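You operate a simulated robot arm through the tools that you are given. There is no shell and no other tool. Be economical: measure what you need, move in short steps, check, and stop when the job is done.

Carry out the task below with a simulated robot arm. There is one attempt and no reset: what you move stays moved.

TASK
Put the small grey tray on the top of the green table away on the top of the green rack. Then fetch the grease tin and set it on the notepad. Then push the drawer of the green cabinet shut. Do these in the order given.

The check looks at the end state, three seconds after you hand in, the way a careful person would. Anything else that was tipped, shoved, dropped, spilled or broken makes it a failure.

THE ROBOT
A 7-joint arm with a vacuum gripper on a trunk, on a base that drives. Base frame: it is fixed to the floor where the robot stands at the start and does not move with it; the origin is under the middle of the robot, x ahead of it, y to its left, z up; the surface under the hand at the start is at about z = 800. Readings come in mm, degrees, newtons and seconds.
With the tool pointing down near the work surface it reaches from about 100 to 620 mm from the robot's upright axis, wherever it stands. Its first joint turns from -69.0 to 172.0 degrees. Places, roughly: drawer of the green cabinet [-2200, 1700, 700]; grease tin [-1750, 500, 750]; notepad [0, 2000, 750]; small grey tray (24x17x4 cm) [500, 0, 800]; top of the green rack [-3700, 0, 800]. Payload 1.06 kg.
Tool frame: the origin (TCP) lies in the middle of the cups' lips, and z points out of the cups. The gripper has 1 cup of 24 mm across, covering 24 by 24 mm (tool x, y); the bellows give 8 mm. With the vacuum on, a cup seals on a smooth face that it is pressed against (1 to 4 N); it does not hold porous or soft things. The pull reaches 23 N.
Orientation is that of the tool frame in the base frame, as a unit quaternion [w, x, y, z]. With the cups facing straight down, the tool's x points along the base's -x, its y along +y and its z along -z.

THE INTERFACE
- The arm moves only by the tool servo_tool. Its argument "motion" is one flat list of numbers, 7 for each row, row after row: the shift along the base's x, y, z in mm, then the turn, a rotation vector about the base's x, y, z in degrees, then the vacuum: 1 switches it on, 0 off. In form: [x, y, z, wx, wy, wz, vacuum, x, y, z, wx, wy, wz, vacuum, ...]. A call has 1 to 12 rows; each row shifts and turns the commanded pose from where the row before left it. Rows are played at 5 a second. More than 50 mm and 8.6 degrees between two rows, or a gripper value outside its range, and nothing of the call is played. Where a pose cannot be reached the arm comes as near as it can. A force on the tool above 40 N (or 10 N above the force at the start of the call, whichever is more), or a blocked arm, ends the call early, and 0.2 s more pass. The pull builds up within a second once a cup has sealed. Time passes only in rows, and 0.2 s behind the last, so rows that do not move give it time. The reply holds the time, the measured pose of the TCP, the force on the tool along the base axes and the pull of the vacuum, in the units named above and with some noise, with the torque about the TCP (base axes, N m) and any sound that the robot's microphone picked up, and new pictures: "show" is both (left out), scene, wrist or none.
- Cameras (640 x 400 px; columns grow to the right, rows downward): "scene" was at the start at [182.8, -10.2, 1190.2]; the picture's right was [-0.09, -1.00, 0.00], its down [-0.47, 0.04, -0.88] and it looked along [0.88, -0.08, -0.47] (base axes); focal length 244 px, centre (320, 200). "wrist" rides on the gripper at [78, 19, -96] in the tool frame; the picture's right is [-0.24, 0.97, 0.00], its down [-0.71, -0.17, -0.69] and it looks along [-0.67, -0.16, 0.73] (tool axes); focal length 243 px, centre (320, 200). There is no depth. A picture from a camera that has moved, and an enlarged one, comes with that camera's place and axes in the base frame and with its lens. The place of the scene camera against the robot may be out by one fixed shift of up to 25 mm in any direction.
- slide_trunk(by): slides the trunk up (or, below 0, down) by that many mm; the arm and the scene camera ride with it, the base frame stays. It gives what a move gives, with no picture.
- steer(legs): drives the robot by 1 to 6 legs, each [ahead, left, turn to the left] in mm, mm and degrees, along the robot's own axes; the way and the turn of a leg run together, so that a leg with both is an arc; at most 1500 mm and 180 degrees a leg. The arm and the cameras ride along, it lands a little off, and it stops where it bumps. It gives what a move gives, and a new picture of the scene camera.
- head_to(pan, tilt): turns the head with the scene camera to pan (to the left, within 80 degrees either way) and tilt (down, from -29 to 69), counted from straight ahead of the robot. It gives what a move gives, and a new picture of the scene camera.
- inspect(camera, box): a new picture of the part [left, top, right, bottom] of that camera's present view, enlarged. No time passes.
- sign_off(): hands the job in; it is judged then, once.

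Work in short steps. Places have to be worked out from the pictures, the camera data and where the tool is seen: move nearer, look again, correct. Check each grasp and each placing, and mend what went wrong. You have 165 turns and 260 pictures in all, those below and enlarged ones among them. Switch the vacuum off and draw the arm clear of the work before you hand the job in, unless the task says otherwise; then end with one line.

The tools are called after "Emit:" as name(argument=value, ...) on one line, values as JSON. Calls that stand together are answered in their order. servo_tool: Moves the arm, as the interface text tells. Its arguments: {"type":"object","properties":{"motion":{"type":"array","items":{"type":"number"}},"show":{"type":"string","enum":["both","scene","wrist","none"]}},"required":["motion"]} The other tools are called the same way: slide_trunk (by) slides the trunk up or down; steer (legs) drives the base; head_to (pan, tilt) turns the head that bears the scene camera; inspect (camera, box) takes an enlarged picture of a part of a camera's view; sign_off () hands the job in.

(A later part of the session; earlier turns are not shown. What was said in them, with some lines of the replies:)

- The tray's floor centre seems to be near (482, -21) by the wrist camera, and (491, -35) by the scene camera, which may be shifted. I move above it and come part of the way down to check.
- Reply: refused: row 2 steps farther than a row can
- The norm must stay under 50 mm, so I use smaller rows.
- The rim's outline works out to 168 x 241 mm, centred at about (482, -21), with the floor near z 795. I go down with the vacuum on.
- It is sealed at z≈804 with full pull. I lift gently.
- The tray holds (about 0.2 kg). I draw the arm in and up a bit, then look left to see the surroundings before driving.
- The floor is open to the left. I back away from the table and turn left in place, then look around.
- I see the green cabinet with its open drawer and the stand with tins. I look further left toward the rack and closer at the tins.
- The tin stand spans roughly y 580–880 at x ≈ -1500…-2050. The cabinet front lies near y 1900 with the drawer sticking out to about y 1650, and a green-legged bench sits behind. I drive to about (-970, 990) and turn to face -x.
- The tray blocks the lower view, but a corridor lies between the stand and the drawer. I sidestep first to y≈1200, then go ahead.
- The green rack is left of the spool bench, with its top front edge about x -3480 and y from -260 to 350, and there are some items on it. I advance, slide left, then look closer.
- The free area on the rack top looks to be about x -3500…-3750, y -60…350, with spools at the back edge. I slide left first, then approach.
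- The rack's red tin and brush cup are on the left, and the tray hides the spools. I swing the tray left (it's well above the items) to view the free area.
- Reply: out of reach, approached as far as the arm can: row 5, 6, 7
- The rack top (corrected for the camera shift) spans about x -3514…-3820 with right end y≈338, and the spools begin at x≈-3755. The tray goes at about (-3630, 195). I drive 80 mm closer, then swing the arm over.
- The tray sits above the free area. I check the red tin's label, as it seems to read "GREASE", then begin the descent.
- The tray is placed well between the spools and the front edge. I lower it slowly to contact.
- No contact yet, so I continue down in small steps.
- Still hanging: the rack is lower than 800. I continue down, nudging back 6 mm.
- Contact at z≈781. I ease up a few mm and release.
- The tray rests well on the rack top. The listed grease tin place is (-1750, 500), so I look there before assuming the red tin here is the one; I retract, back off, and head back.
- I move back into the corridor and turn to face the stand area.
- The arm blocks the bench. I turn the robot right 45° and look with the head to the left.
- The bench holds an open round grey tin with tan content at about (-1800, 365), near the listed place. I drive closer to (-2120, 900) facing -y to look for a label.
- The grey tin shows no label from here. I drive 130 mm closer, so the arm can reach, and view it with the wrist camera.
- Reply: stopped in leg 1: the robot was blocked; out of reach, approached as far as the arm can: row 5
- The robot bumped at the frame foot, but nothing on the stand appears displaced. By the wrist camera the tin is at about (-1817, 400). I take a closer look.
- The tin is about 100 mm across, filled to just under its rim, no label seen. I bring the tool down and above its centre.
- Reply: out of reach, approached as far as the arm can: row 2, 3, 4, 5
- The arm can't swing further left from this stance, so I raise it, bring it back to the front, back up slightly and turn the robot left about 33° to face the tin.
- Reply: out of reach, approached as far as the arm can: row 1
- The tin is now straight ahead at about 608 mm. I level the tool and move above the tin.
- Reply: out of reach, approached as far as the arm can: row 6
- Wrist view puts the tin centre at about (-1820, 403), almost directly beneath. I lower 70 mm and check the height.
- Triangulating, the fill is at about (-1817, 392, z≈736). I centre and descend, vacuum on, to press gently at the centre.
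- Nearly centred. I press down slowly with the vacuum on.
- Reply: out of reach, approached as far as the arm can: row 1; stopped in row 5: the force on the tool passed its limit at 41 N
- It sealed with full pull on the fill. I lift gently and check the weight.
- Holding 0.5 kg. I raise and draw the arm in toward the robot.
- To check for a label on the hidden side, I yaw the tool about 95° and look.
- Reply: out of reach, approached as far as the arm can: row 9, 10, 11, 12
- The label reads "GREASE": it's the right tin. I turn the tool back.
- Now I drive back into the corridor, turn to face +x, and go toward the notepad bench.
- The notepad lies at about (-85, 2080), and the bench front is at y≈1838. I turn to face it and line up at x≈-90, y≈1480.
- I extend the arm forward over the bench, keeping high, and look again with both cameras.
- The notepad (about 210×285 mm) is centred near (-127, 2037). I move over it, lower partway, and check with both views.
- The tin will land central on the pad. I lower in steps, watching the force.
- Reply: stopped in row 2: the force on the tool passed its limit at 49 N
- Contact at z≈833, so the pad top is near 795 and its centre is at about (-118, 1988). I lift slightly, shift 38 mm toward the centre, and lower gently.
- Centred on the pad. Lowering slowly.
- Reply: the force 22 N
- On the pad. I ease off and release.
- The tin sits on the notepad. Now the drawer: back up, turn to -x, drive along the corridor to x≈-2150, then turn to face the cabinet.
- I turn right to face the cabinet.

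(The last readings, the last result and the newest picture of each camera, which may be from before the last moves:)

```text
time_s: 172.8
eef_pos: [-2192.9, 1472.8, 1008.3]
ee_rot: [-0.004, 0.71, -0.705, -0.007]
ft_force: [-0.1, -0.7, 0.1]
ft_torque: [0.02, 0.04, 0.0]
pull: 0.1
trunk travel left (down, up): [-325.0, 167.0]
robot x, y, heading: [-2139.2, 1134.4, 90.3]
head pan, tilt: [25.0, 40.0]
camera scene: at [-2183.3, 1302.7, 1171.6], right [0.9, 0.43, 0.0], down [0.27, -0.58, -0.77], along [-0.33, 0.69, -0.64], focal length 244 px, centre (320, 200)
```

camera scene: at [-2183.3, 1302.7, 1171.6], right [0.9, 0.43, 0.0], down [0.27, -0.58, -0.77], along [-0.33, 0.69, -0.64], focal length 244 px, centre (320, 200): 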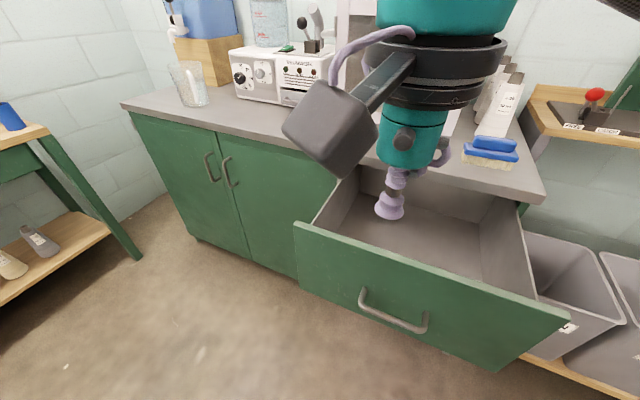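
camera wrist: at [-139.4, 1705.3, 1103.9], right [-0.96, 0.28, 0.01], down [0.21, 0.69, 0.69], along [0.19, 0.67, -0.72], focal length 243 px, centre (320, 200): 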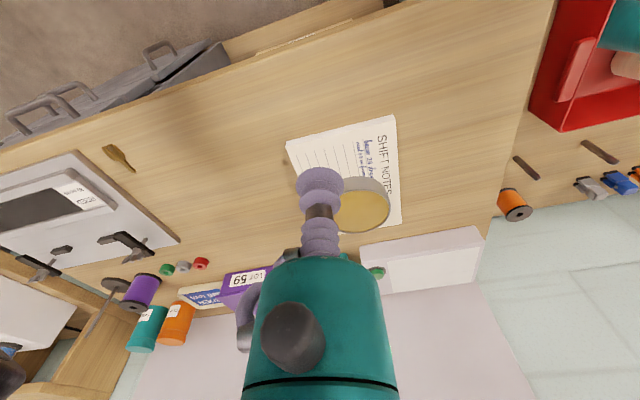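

The drawer front spans x -2370…-1948, z 606…815, at y≈1583, with its handle at about (-2154, z 705). I'll push above the handle with the tool horizontal: back up 150 mm, then rotate the tool to point at +y while extending.

Emit:
steer(legs=[[-150, 0, 0]])

Emit:
servo_tool(motion=[4, 8, 0, 8.1, 0, 0, 0, 4, 8, 0, 8.1, 0, 0, 0, 4, 8, 0, 8.1, 0, 0, 0, 4, 8, 0, 8.1, 0, 0, 0, 4, 8, 0, 8.1, 0, 0, 0, 4, 8, 0, 8.1, 0, 0, 0, 4, 8, 0, 8.1, 0, 0, 0, 4, 8, 0, 8.1, 0, 0, 0, 4, 8, 0, 8.1, 0, 0, 0, 2, 8, 0, 8.1, 0, 0, 0, 0, 8, 0, 8.1, 0, 0, 0])

```text
time_s: 174.2
eef_pos: [-2191.3, 1324.9, 1008.6]
ee_rot: [-0.002, 0.709, -0.705, -0.008]
ft_force: [-0.8, -0.4, -0.5]
ft_torque: [0.01, -0.02, -0.01]
pull: 0.1
trunk travel left (down, up): [-325.0, 167.0]
robot x, y, heading: [-2140.3, 979.9, 89.9]
head pan, tilt: [25.0, 40.0]
camera scene: at [-2182.4, 1154.9, 1171.7], right [0.91, 0.42, 0.0], down [0.27, -0.58, -0.77], along [-0.33, 0.69, -0.64], focal length 244 px, centre (320, 200)
```

scene: 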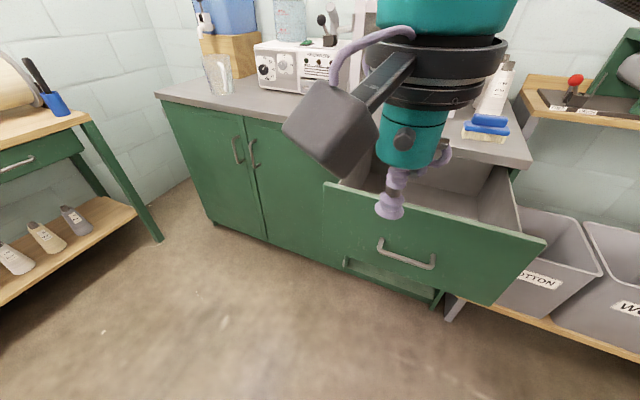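

```text
time_s: 176.6
eef_pos: [-2151.7, 1414.6, 1009.4]
ee_rot: [-0.5, 0.502, -0.497, -0.501]
ft_force: [-0.2, 0.6, 1.1]
ft_torque: [0.01, -0.02, 0.03]
pull: 0.0
trunk travel left (down, up): [-325.0, 167.0]
robot x, y, heading: [-2143.2, 980.1, 90.1]
head pan, tilt: [25.0, 40.0]
camera scene: at [-2182.5, 1155.4, 1171.6], right [0.91, 0.42, 0.0], down [0.27, -0.58, -0.77], along [-0.33, 0.69, -0.64], focal length 244 px, centre (320, 200)
camera wrist: at [-2170.5, 1318.2, 931.2], right [-0.97, -0.01, 0.23], down [0.18, -0.68, 0.71], along [0.15, 0.73, 0.67], focal length 243 px, centre (320, 200)
```

scene: 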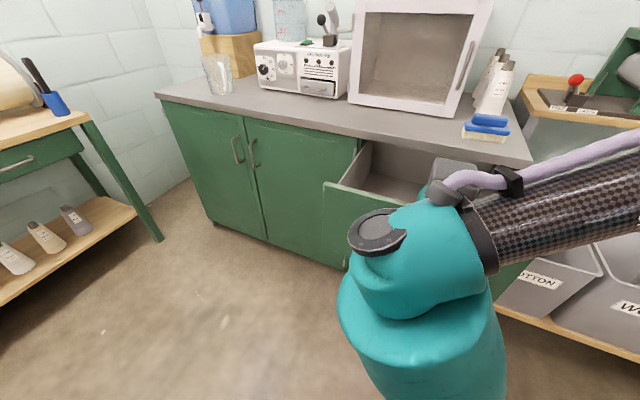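
wrist: 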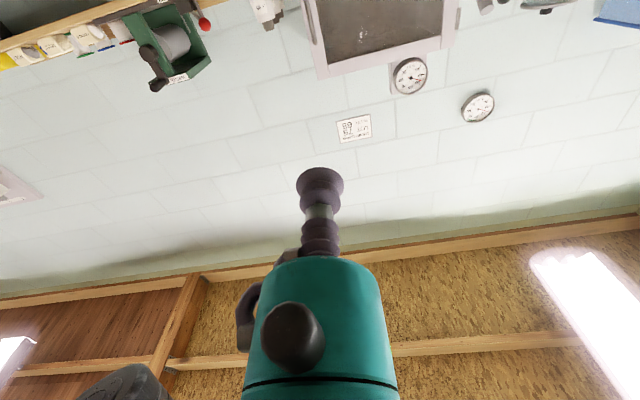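

Consistent geometry. The tool points at the cabinet; I lower it to z≈770 in front of the drawer (TCP y≈1415, 165 mm clear).

Emit:
servo_tool(motion=[0, 0, -40, 0, 0, 0, 0, 0, 0, -40, 0, 0, 0, 0, 0, 0, -40, 0, 0, 0, 0, 0, 0, -40, 0, 0, 0, 0, 0, 0, -40, 0, 0, 0, 0, 0, 0, -37, 0, 0, 0, 0])

```text
time_s: 178.0
eef_pos: [-2152.5, 1415.9, 772.9]
ee_rot: [-0.499, 0.503, -0.497, -0.501]
ft_force: [0.1, 0.7, -0.7]
ft_torque: [0.01, -0.02, 0.0]
pull: 0.0
trunk travel left (down, up): [-325.0, 167.0]
robot x, y, heading: [-2144.0, 984.5, 90.0]
head pan, tilt: [25.0, 40.0]
camera scene: at [-2182.3, 1155.5, 1171.6], right [0.91, 0.42, 0.0], down [0.27, -0.58, -0.77], along [-0.33, 0.69, -0.64], focal length 244 px, centre (320, 200)
camera wrist: at [-2171.8, 1319.5, 694.9], right [-0.97, -0.01, 0.23], down [0.17, -0.68, 0.71], along [0.15, 0.73, 0.67], focal length 243 px, centre (320, 200)
```

scene: 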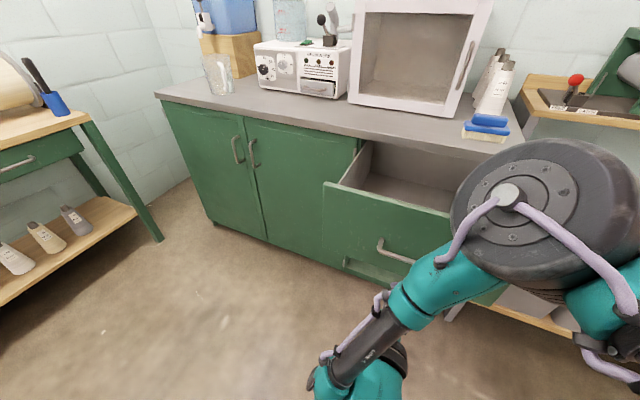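
wrist: 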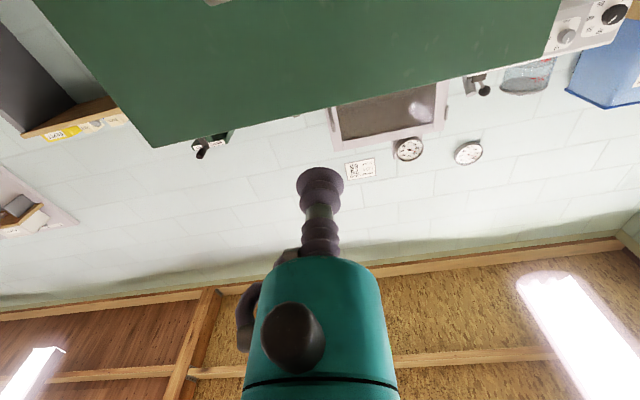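

The drawer's top edge projects to z≈813, so I'm 40 mm below it and above the handle. I advance to contact.

Emit:
servo_tool(motion=[0, 40, -3, 0, 0, 0, 0, 0, 40, -2, 0, 0, 0, 0, 0, 40, 0, 0, 0, 0, 0, 0, 25, 0, 0, 0, 0, 0, 0, 10, 0, 0, 0, 0, 0, 0, 10, 0, 0, 0, 0, 0])

```text
time_s: 179.4
eef_pos: [-2163.8, 1576.1, 775.1]
ee_rot: [-0.499, 0.503, -0.499, -0.499]
ft_force: [0.0, -0.6, 0.1]
ft_torque: [0.03, 0.01, 0.01]
pull: 0.1
out of reach, approached as far as the arm can: row 4, 6
trunk travel left (down, up): [-325.0, 167.0]
robot x, y, heading: [-2144.3, 985.5, 90.2]
head pan, tilt: [25.0, 40.0]
camera scene: at [-2182.4, 1155.4, 1171.6], right [0.91, 0.42, 0.0], down [0.27, -0.58, -0.77], along [-0.33, 0.69, -0.64], focal length 244 px, centre (320, 200)
camera wrist: at [-2181.3, 1480.8, 698.8], right [-0.97, 0.0, 0.23], down [0.17, -0.68, 0.71], along [0.16, 0.73, 0.66], focal length 243 px, centre (320, 200)
```

scene: 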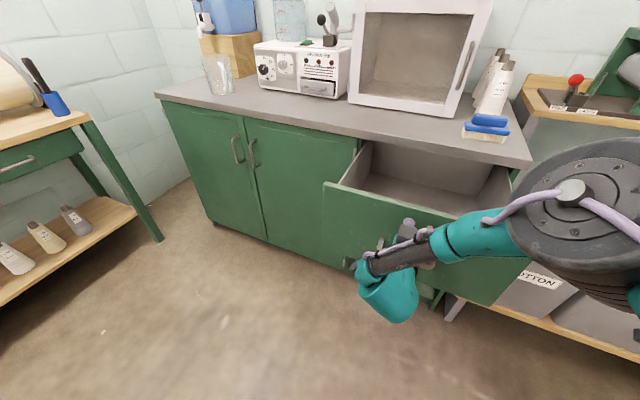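
wrist: 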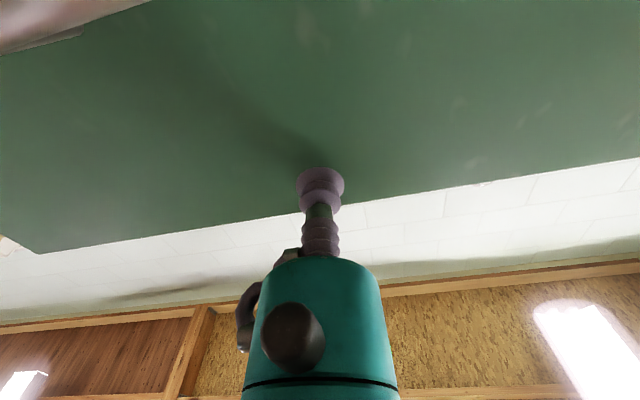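

The arm nears its reach limit, so I retract it 60 mm for stiffness, lower it 8 mm, and drive the base forward to push.

Emit:
servo_tool(motion=[3, -35, -8, 0, 0, 0, 0, 3, -35, -2, 0, 0, 0, 0], show="none")

Emit:
steer(legs=[[110, 0, 0]])

```text
time_s: 180.0
eef_pos: [-2156.7, 1504.4, 767.0]
ee_rot: [-0.499, 0.503, -0.498, -0.5]
ft_force: [0.8, -0.2, -0.1]
ft_torque: [0.01, -0.02, 0.03]
pull: 0.0
trunk travel left (down, up): [-325.0, 167.0]
robot x, y, heading: [-2144.6, 984.5, 90.2]
head pan, tilt: [25.0, 40.0]
```

```text
time_s: 181.2
eef_pos: [-2157.9, 1614.7, 767.4]
ee_rot: [-0.499, 0.503, -0.497, -0.501]
ft_force: [-0.7, 0.3, 0.3]
ft_torque: [-0.01, 0.07, -0.01]
pull: 0.1
trunk travel left (down, up): [-325.0, 167.0]
robot x, y, heading: [-2140.9, 1094.8, 90.2]
head pan, tilt: [25.0, 40.0]
camera scene: at [-2183.1, 1264.5, 1171.5], right [0.9, 0.43, 0.0], down [0.27, -0.58, -0.77], along [-0.33, 0.69, -0.64], focal length 244 px, centre (320, 200)
```

scene: 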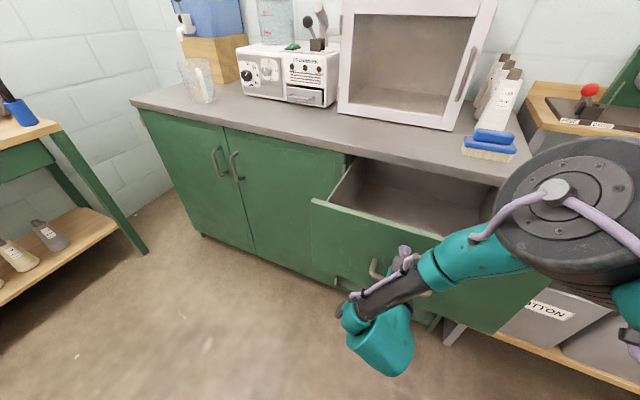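

No contact yet; I advance in small legs.

Emit:
steer(legs=[[50, 0, 0]])

```text
time_s: 182.1
eef_pos: [-2158.3, 1665.3, 767.3]
ee_rot: [-0.498, 0.503, -0.497, -0.502]
ft_force: [0.0, -0.1, -0.3]
ft_torque: [0.02, 0.03, -0.03]
pull: 0.1
trunk travel left (down, up): [-325.0, 167.0]
robot x, y, heading: [-2143.6, 1144.3, 90.5]
head pan, tilt: [25.0, 40.0]
camera scene: at [-2183.5, 1314.5, 1171.5], right [0.9, 0.43, 0.0], down [0.27, -0.58, -0.77], along [-0.33, 0.69, -0.64], focal length 244 px, centre (320, 200)
```

scene: 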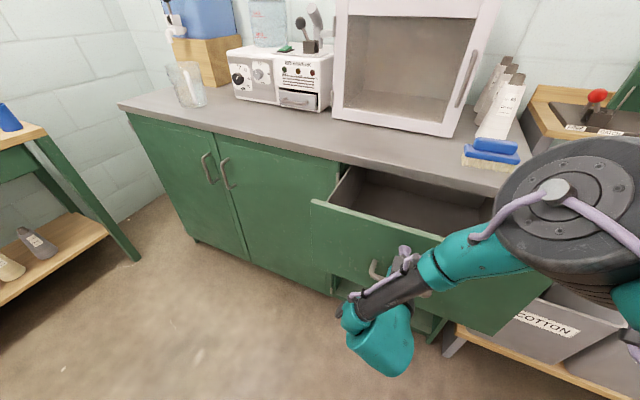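

The drawer is sliding in with the push. I continue.

Emit:
steer(legs=[[70, 0, 0]])

```text
time_s: 183.1
eef_pos: [-2159.2, 1734.4, 767.3]
ee_rot: [-0.498, 0.504, -0.497, -0.502]
ft_force: [0.0, 0.2, 0.2]
ft_torque: [-0.02, 0.0, 0.04]
pull: 0.0
trunk travel left (down, up): [-325.0, 167.0]
robot x, y, heading: [-2144.5, 1213.9, 90.2]
head pan, tilt: [25.0, 40.0]
camera scene: at [-2183.8, 1384.4, 1171.5], right [0.9, 0.43, 0.0], down [0.27, -0.58, -0.77], along [-0.33, 0.69, -0.64], focal length 244 px, centre (320, 200)
```

scene: 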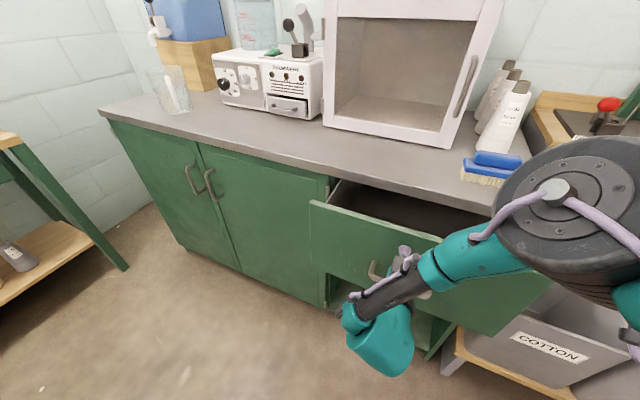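

Still moving freely. The drawer has roughly 60–80 mm left; smaller steps now.

Emit:
steer(legs=[[45, 0, 0]])

```text
time_s: 184.0
eef_pos: [-2159.2, 1779.7, 766.2]
ee_rot: [-0.498, 0.504, -0.496, -0.502]
ft_force: [1.2, 0.4, -0.8]
ft_torque: [-0.04, 0.0, -0.02]
pull: 0.1
trunk travel left (down, up): [-325.0, 167.0]
robot x, y, heading: [-2140.9, 1258.7, 90.4]
head pan, tilt: [25.0, 40.0]
camera scene: at [-2184.0, 1430.1, 1171.5], right [0.9, 0.43, 0.0], down [0.27, -0.58, -0.77], along [-0.33, 0.69, -0.64], focal length 244 px, centre (320, 200)
```

scene: 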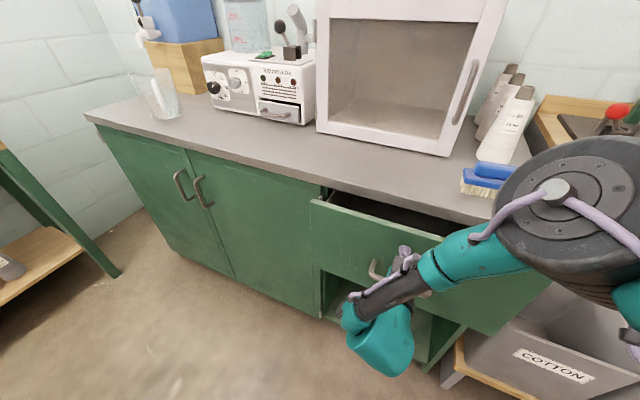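

About 50 mm remain. I finish with the arm, watching the force.

Emit:
servo_tool(motion=[0, 12, 0, 0, 0, 0, 0, 0, 12, 0, 0, 0, 0, 0, 0, 10, 0, 0, 0, 0, 0])

```text
time_s: 184.8
eef_pos: [-2161.8, 1814.3, 768.5]
ee_rot: [-0.499, 0.504, -0.497, -0.5]
ft_force: [0.0, -1.6, -0.7]
ft_torque: [0.02, 0.01, -0.01]
pull: 0.0
trunk travel left (down, up): [-325.0, 167.0]
robot x, y, heading: [-2142.5, 1260.1, 90.2]
head pan, tilt: [25.0, 40.0]
camera scene: at [-2184.0, 1429.5, 1171.6], right [0.9, 0.43, 0.0], down [0.27, -0.58, -0.77], along [-0.33, 0.69, -0.64], focal length 244 px, centre (320, 200)
camera wrist: at [-2179.0, 1718.3, 690.4], right [-0.97, -0.01, 0.23], down [0.17, -0.68, 0.71], along [0.15, 0.73, 0.67], focal length 243 px, centre (320, 200)
```

scene: 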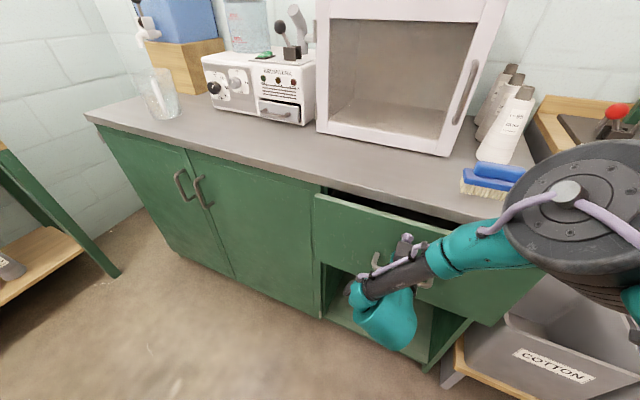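
wrist: 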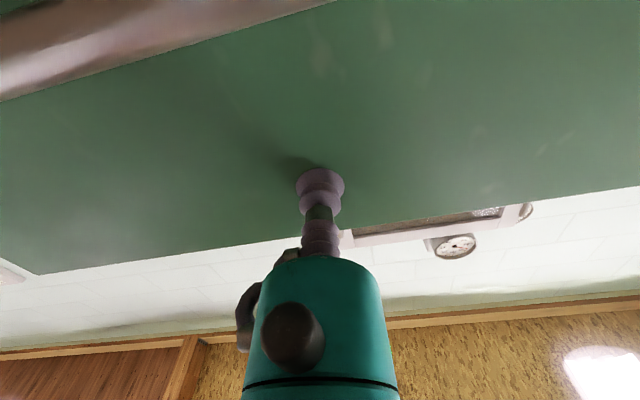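

Roughly 25 mm remain; continue with small arm steps.

Emit:
servo_tool(motion=[0, 8, 0, 0, 0, 0, 0, 0, 8, 0, 0, 0, 0, 0, 0, 6, 0, 0, 0, 0, 0])

```text
time_s: 185.6
eef_pos: [-2163.2, 1836.1, 771.8]
ee_rot: [-0.498, 0.504, -0.499, -0.499]
ft_force: [0.5, -0.7, 0.4]
ft_torque: [0.0, 0.0, 0.03]
pull: 0.1
out of reach, approached as far as the arm can: row 2
trunk travel left (down, up): [-325.0, 167.0]
robot x, y, heading: [-2141.2, 1259.0, 90.2]
head pan, tilt: [25.0, 40.0]
camera scene: at [-2184.0, 1429.6, 1171.6], right [0.9, 0.43, 0.0], down [0.27, -0.58, -0.77], along [-0.33, 0.69, -0.64], focal length 244 px, centre (320, 200)
camera wrist: at [-2182.3, 1739.7, 694.4], right [-0.97, 0.0, 0.23], down [0.17, -0.68, 0.71], along [0.15, 0.73, 0.66], focal length 243 px, centre (320, 200)
```

scene: 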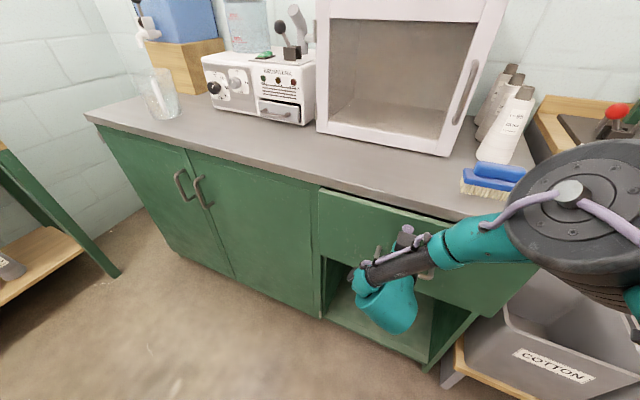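
wrist: 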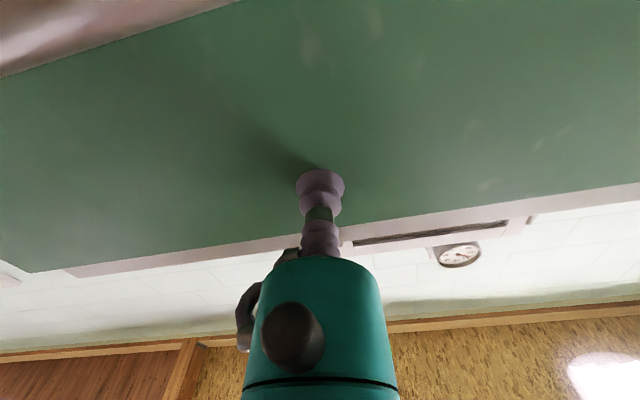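

Emit:
inspect(camera="scene", box=[260, 160, 420, 260])

Emit:
steer(legs=[[12, 0, 0]])

```text
4.00 times, centred on (340, 210) of scene
camera zoom: at [-2184.0, 1429.6, 1171.6], right [0.9, 0.43, 0.0], down [0.27, -0.58, -0.77], along [-0.33, 0.69, -0.64], focal length 978 px, centre (240, 160)
```

zoom: 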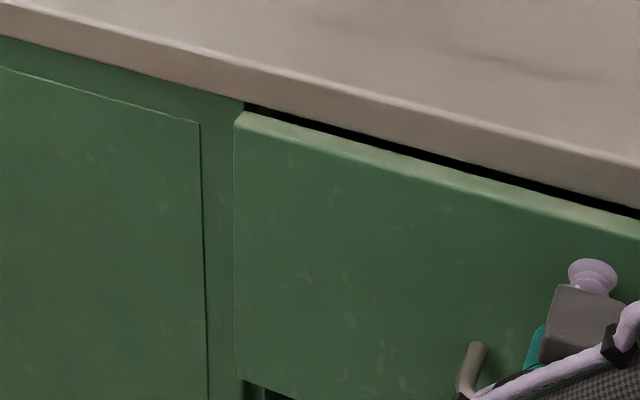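

```text
time_s: 186.4
eef_pos: [-2163.5, 1847.6, 773.0]
ee_rot: [-0.499, 0.503, -0.499, -0.499]
ft_force: [-0.4, -0.3, 0.3]
ft_torque: [-0.02, 0.01, 0.02]
pull: 0.1
trunk travel left (down, up): [-325.0, 167.0]
robot x, y, heading: [-2145.5, 1273.7, 90.4]
head pan, tilt: [25.0, 40.0]
camera scene: at [-2184.1, 1441.8, 1171.5], right [0.9, 0.43, 0.0], down [0.27, -0.58, -0.77], along [-0.33, 0.69, -0.64], focal length 244 px, centre (320, 200)
```

scene: 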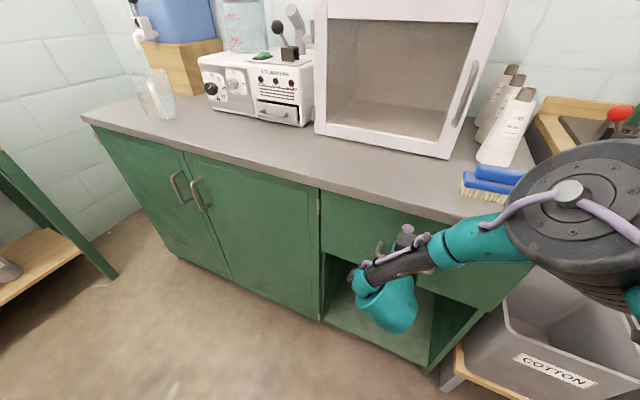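

Almost flush. One more small drive until it bottoms out, then inspect.

Emit:
steer(legs=[[10, 0, 0]])

Emit:
inspect(camera="scene", box=[260, 150, 420, 250])

```text
time_s: 187.1
eef_pos: [-2163.6, 1857.8, 770.8]
ee_rot: [-0.498, 0.504, -0.498, -0.5]
ft_force: [0.1, -0.3, -0.4]
ft_torque: [-0.01, 0.02, 0.01]
pull: 0.1
trunk travel left (down, up): [-325.0, 167.0]
robot x, y, heading: [-2141.4, 1279.2, 90.4]
head pan, tilt: [25.0, 40.0]
camera scene: at [-2184.1, 1451.8, 1171.5], right [0.9, 0.43, 0.0], down [0.27, -0.58, -0.77], along [-0.33, 0.69, -0.64], focal length 244 px, centre (320, 200)
```

scene: 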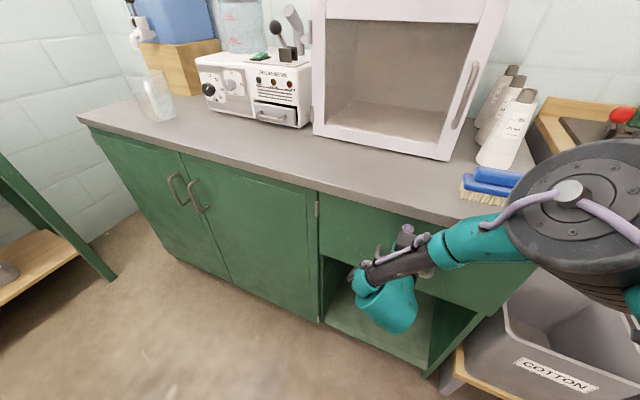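

```text
4.00 times, centred on (340, 200) of scene
camera zoom: at [-2184.1, 1451.8, 1171.5], right [0.9, 0.43, 0.0], down [0.27, -0.58, -0.77], along [-0.33, 0.69, -0.64], focal length 978 px, centre (240, 200)
```

zoom: 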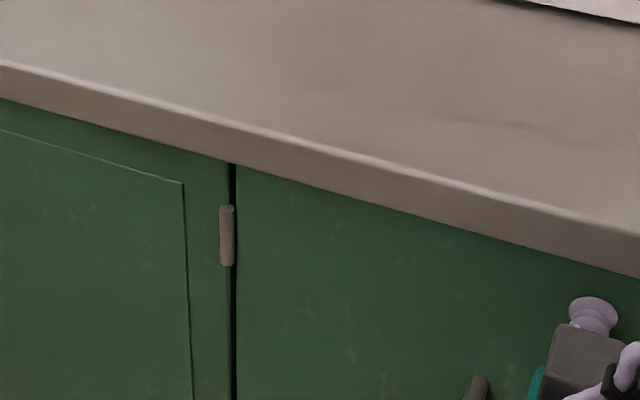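

The front looks flush with the frame. I press a few mm more to feel for the stop.

Emit:
servo_tool(motion=[0, 3, 0, 0, 0, 0, 0, 0, 3, 0, 0, 0, 0, 0], show="none")

Emit:
inspect(camera="scene", box=[280, 170, 380, 240])

```text
time_s: 187.7
eef_pos: [-2163.8, 1865.2, 772.8]
ee_rot: [-0.499, 0.503, -0.5, -0.498]
ft_force: [0.2, -2.6, 0.6]
ft_torque: [0.02, -0.01, 0.0]
pull: 0.0
trunk travel left (down, up): [-325.0, 167.0]
robot x, y, heading: [-2141.6, 1283.6, 90.1]
head pan, tilt: [25.0, 40.0]
```

```text
5.71 times, centred on (330, 205) of scene
camera zoom: at [-2184.0, 1451.2, 1171.6], right [0.9, 0.43, 0.0], down [0.27, -0.58, -0.77], along [-0.33, 0.69, -0.64], focal length 1396 px, centre (263, 171)
```

zoom: 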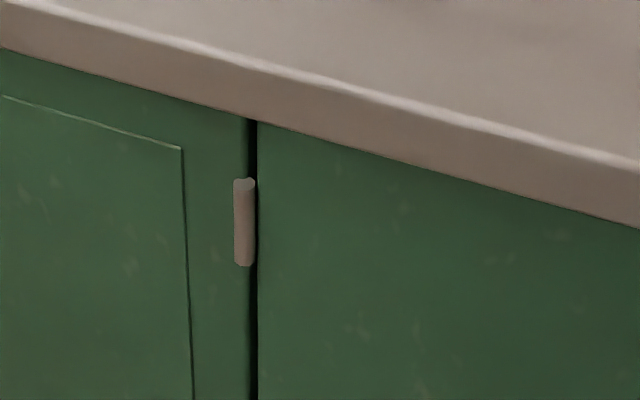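

Emit:
servo_tool(motion=[0, 3, 0, 0, 0, 0, 0, 0, 3, 0, 0, 0, 0, 0, 0, 0, 0, 0, 0, 0, 0], show="wrist")

```text
time_s: 188.5
eef_pos: [-2163.7, 1868.3, 771.9]
ee_rot: [-0.499, 0.503, -0.5, -0.497]
ft_force: [0.9, -6.1, -2.3]
ft_torque: [0.06, 0.0, 0.02]
pull: 0.1
trunk travel left (down, up): [-325.0, 167.0]
robot x, y, heading: [-2143.4, 1280.6, 90.2]
head pan, tilt: [25.0, 40.0]
camera wrist: at [-2183.3, 1772.3, 695.4], right [-0.97, 0.0, 0.23], down [0.17, -0.68, 0.71], along [0.16, 0.73, 0.66], focal length 243 px, centre (320, 200)
```

wrist: 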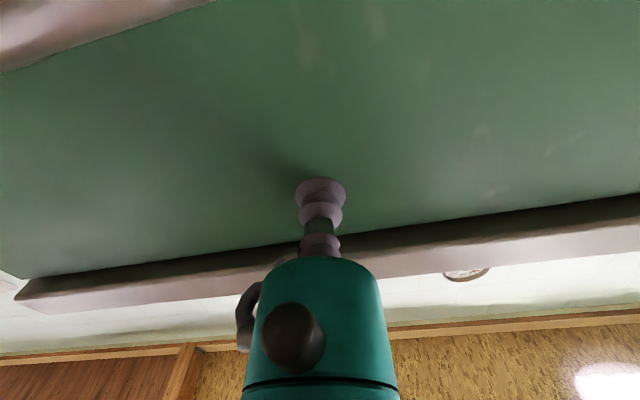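

The force builds against a stop and the bellows are compressed: the drawer is shut. I retreat straight back and check.

Emit:
servo_tool(motion=[0, -5, 0, 0, 0, 0, 0, 0, -20, 0, 0, 0, 0, 0, 0, -40, 0, 0, 0, 0, 0], show="none")

Emit:
steer(legs=[[-280, 0, 0]])

Emit:
inspect(camera="scene", box=[120, 60, 560, 340])

```text
time_s: 189.3
eef_pos: [-2164.3, 1804.7, 772.5]
ee_rot: [-0.499, 0.502, -0.499, -0.5]
ft_force: [1.0, 0.8, -0.5]
ft_torque: [0.01, -0.02, -0.01]
pull: 0.2
trunk travel left (down, up): [-325.0, 167.0]
robot x, y, heading: [-2139.5, 1278.6, 90.5]
head pan, tilt: [25.0, 40.0]
```

```text
time_s: 191.3
eef_pos: [-2160.9, 1519.5, 771.9]
ee_rot: [-0.5, 0.502, -0.5, -0.498]
ft_force: [-0.5, 0.2, 0.8]
ft_torque: [0.05, 0.01, 0.02]
pull: 0.1
trunk travel left (down, up): [-325.0, 167.0]
robot x, y, heading: [-2144.3, 998.7, 89.8]
head pan, tilt: [25.0, 40.0]
camera scene: at [-2182.6, 1166.9, 1171.7], right [0.91, 0.42, 0.0], down [0.27, -0.58, -0.77], along [-0.32, 0.69, -0.64], focal length 244 px, centre (320, 200)
```

scene: 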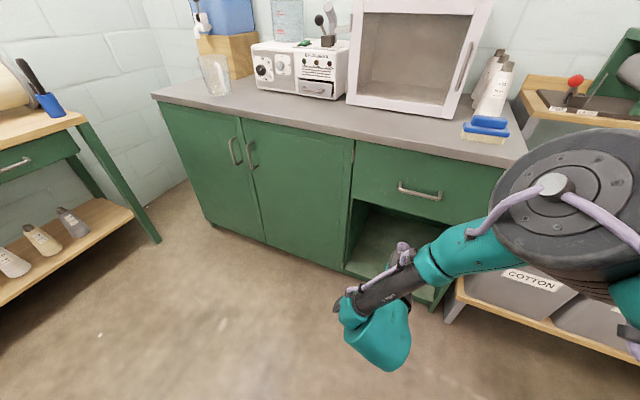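

```text
1.43 times, centred on (340, 200) of scene
camera zoom: at [-2182.6, 1166.9, 1171.7], right [0.91, 0.42, 0.0], down [0.27, -0.58, -0.77], along [-0.32, 0.69, -0.64], focal length 349 px, centre (291, 200)
```

zoom: 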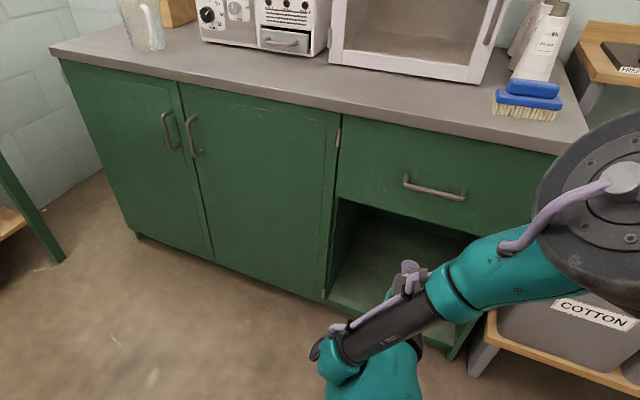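

The drawer is shut, the tin sits on the notepad, the tray is on the rack, the vacuum is off and the arm is clear. I hand in.

Emit:
sign_off()

```text
The job is handed in.
```

All three jobs are done in the order given and handed in: the tray is on the green rack, the grease tin is on the notepad, and the green cabinet's drawer is shut. The base bumped something once near the tin's bench (I think the loom frame's foot), and nothing looked displaced in the pictures afterwards.
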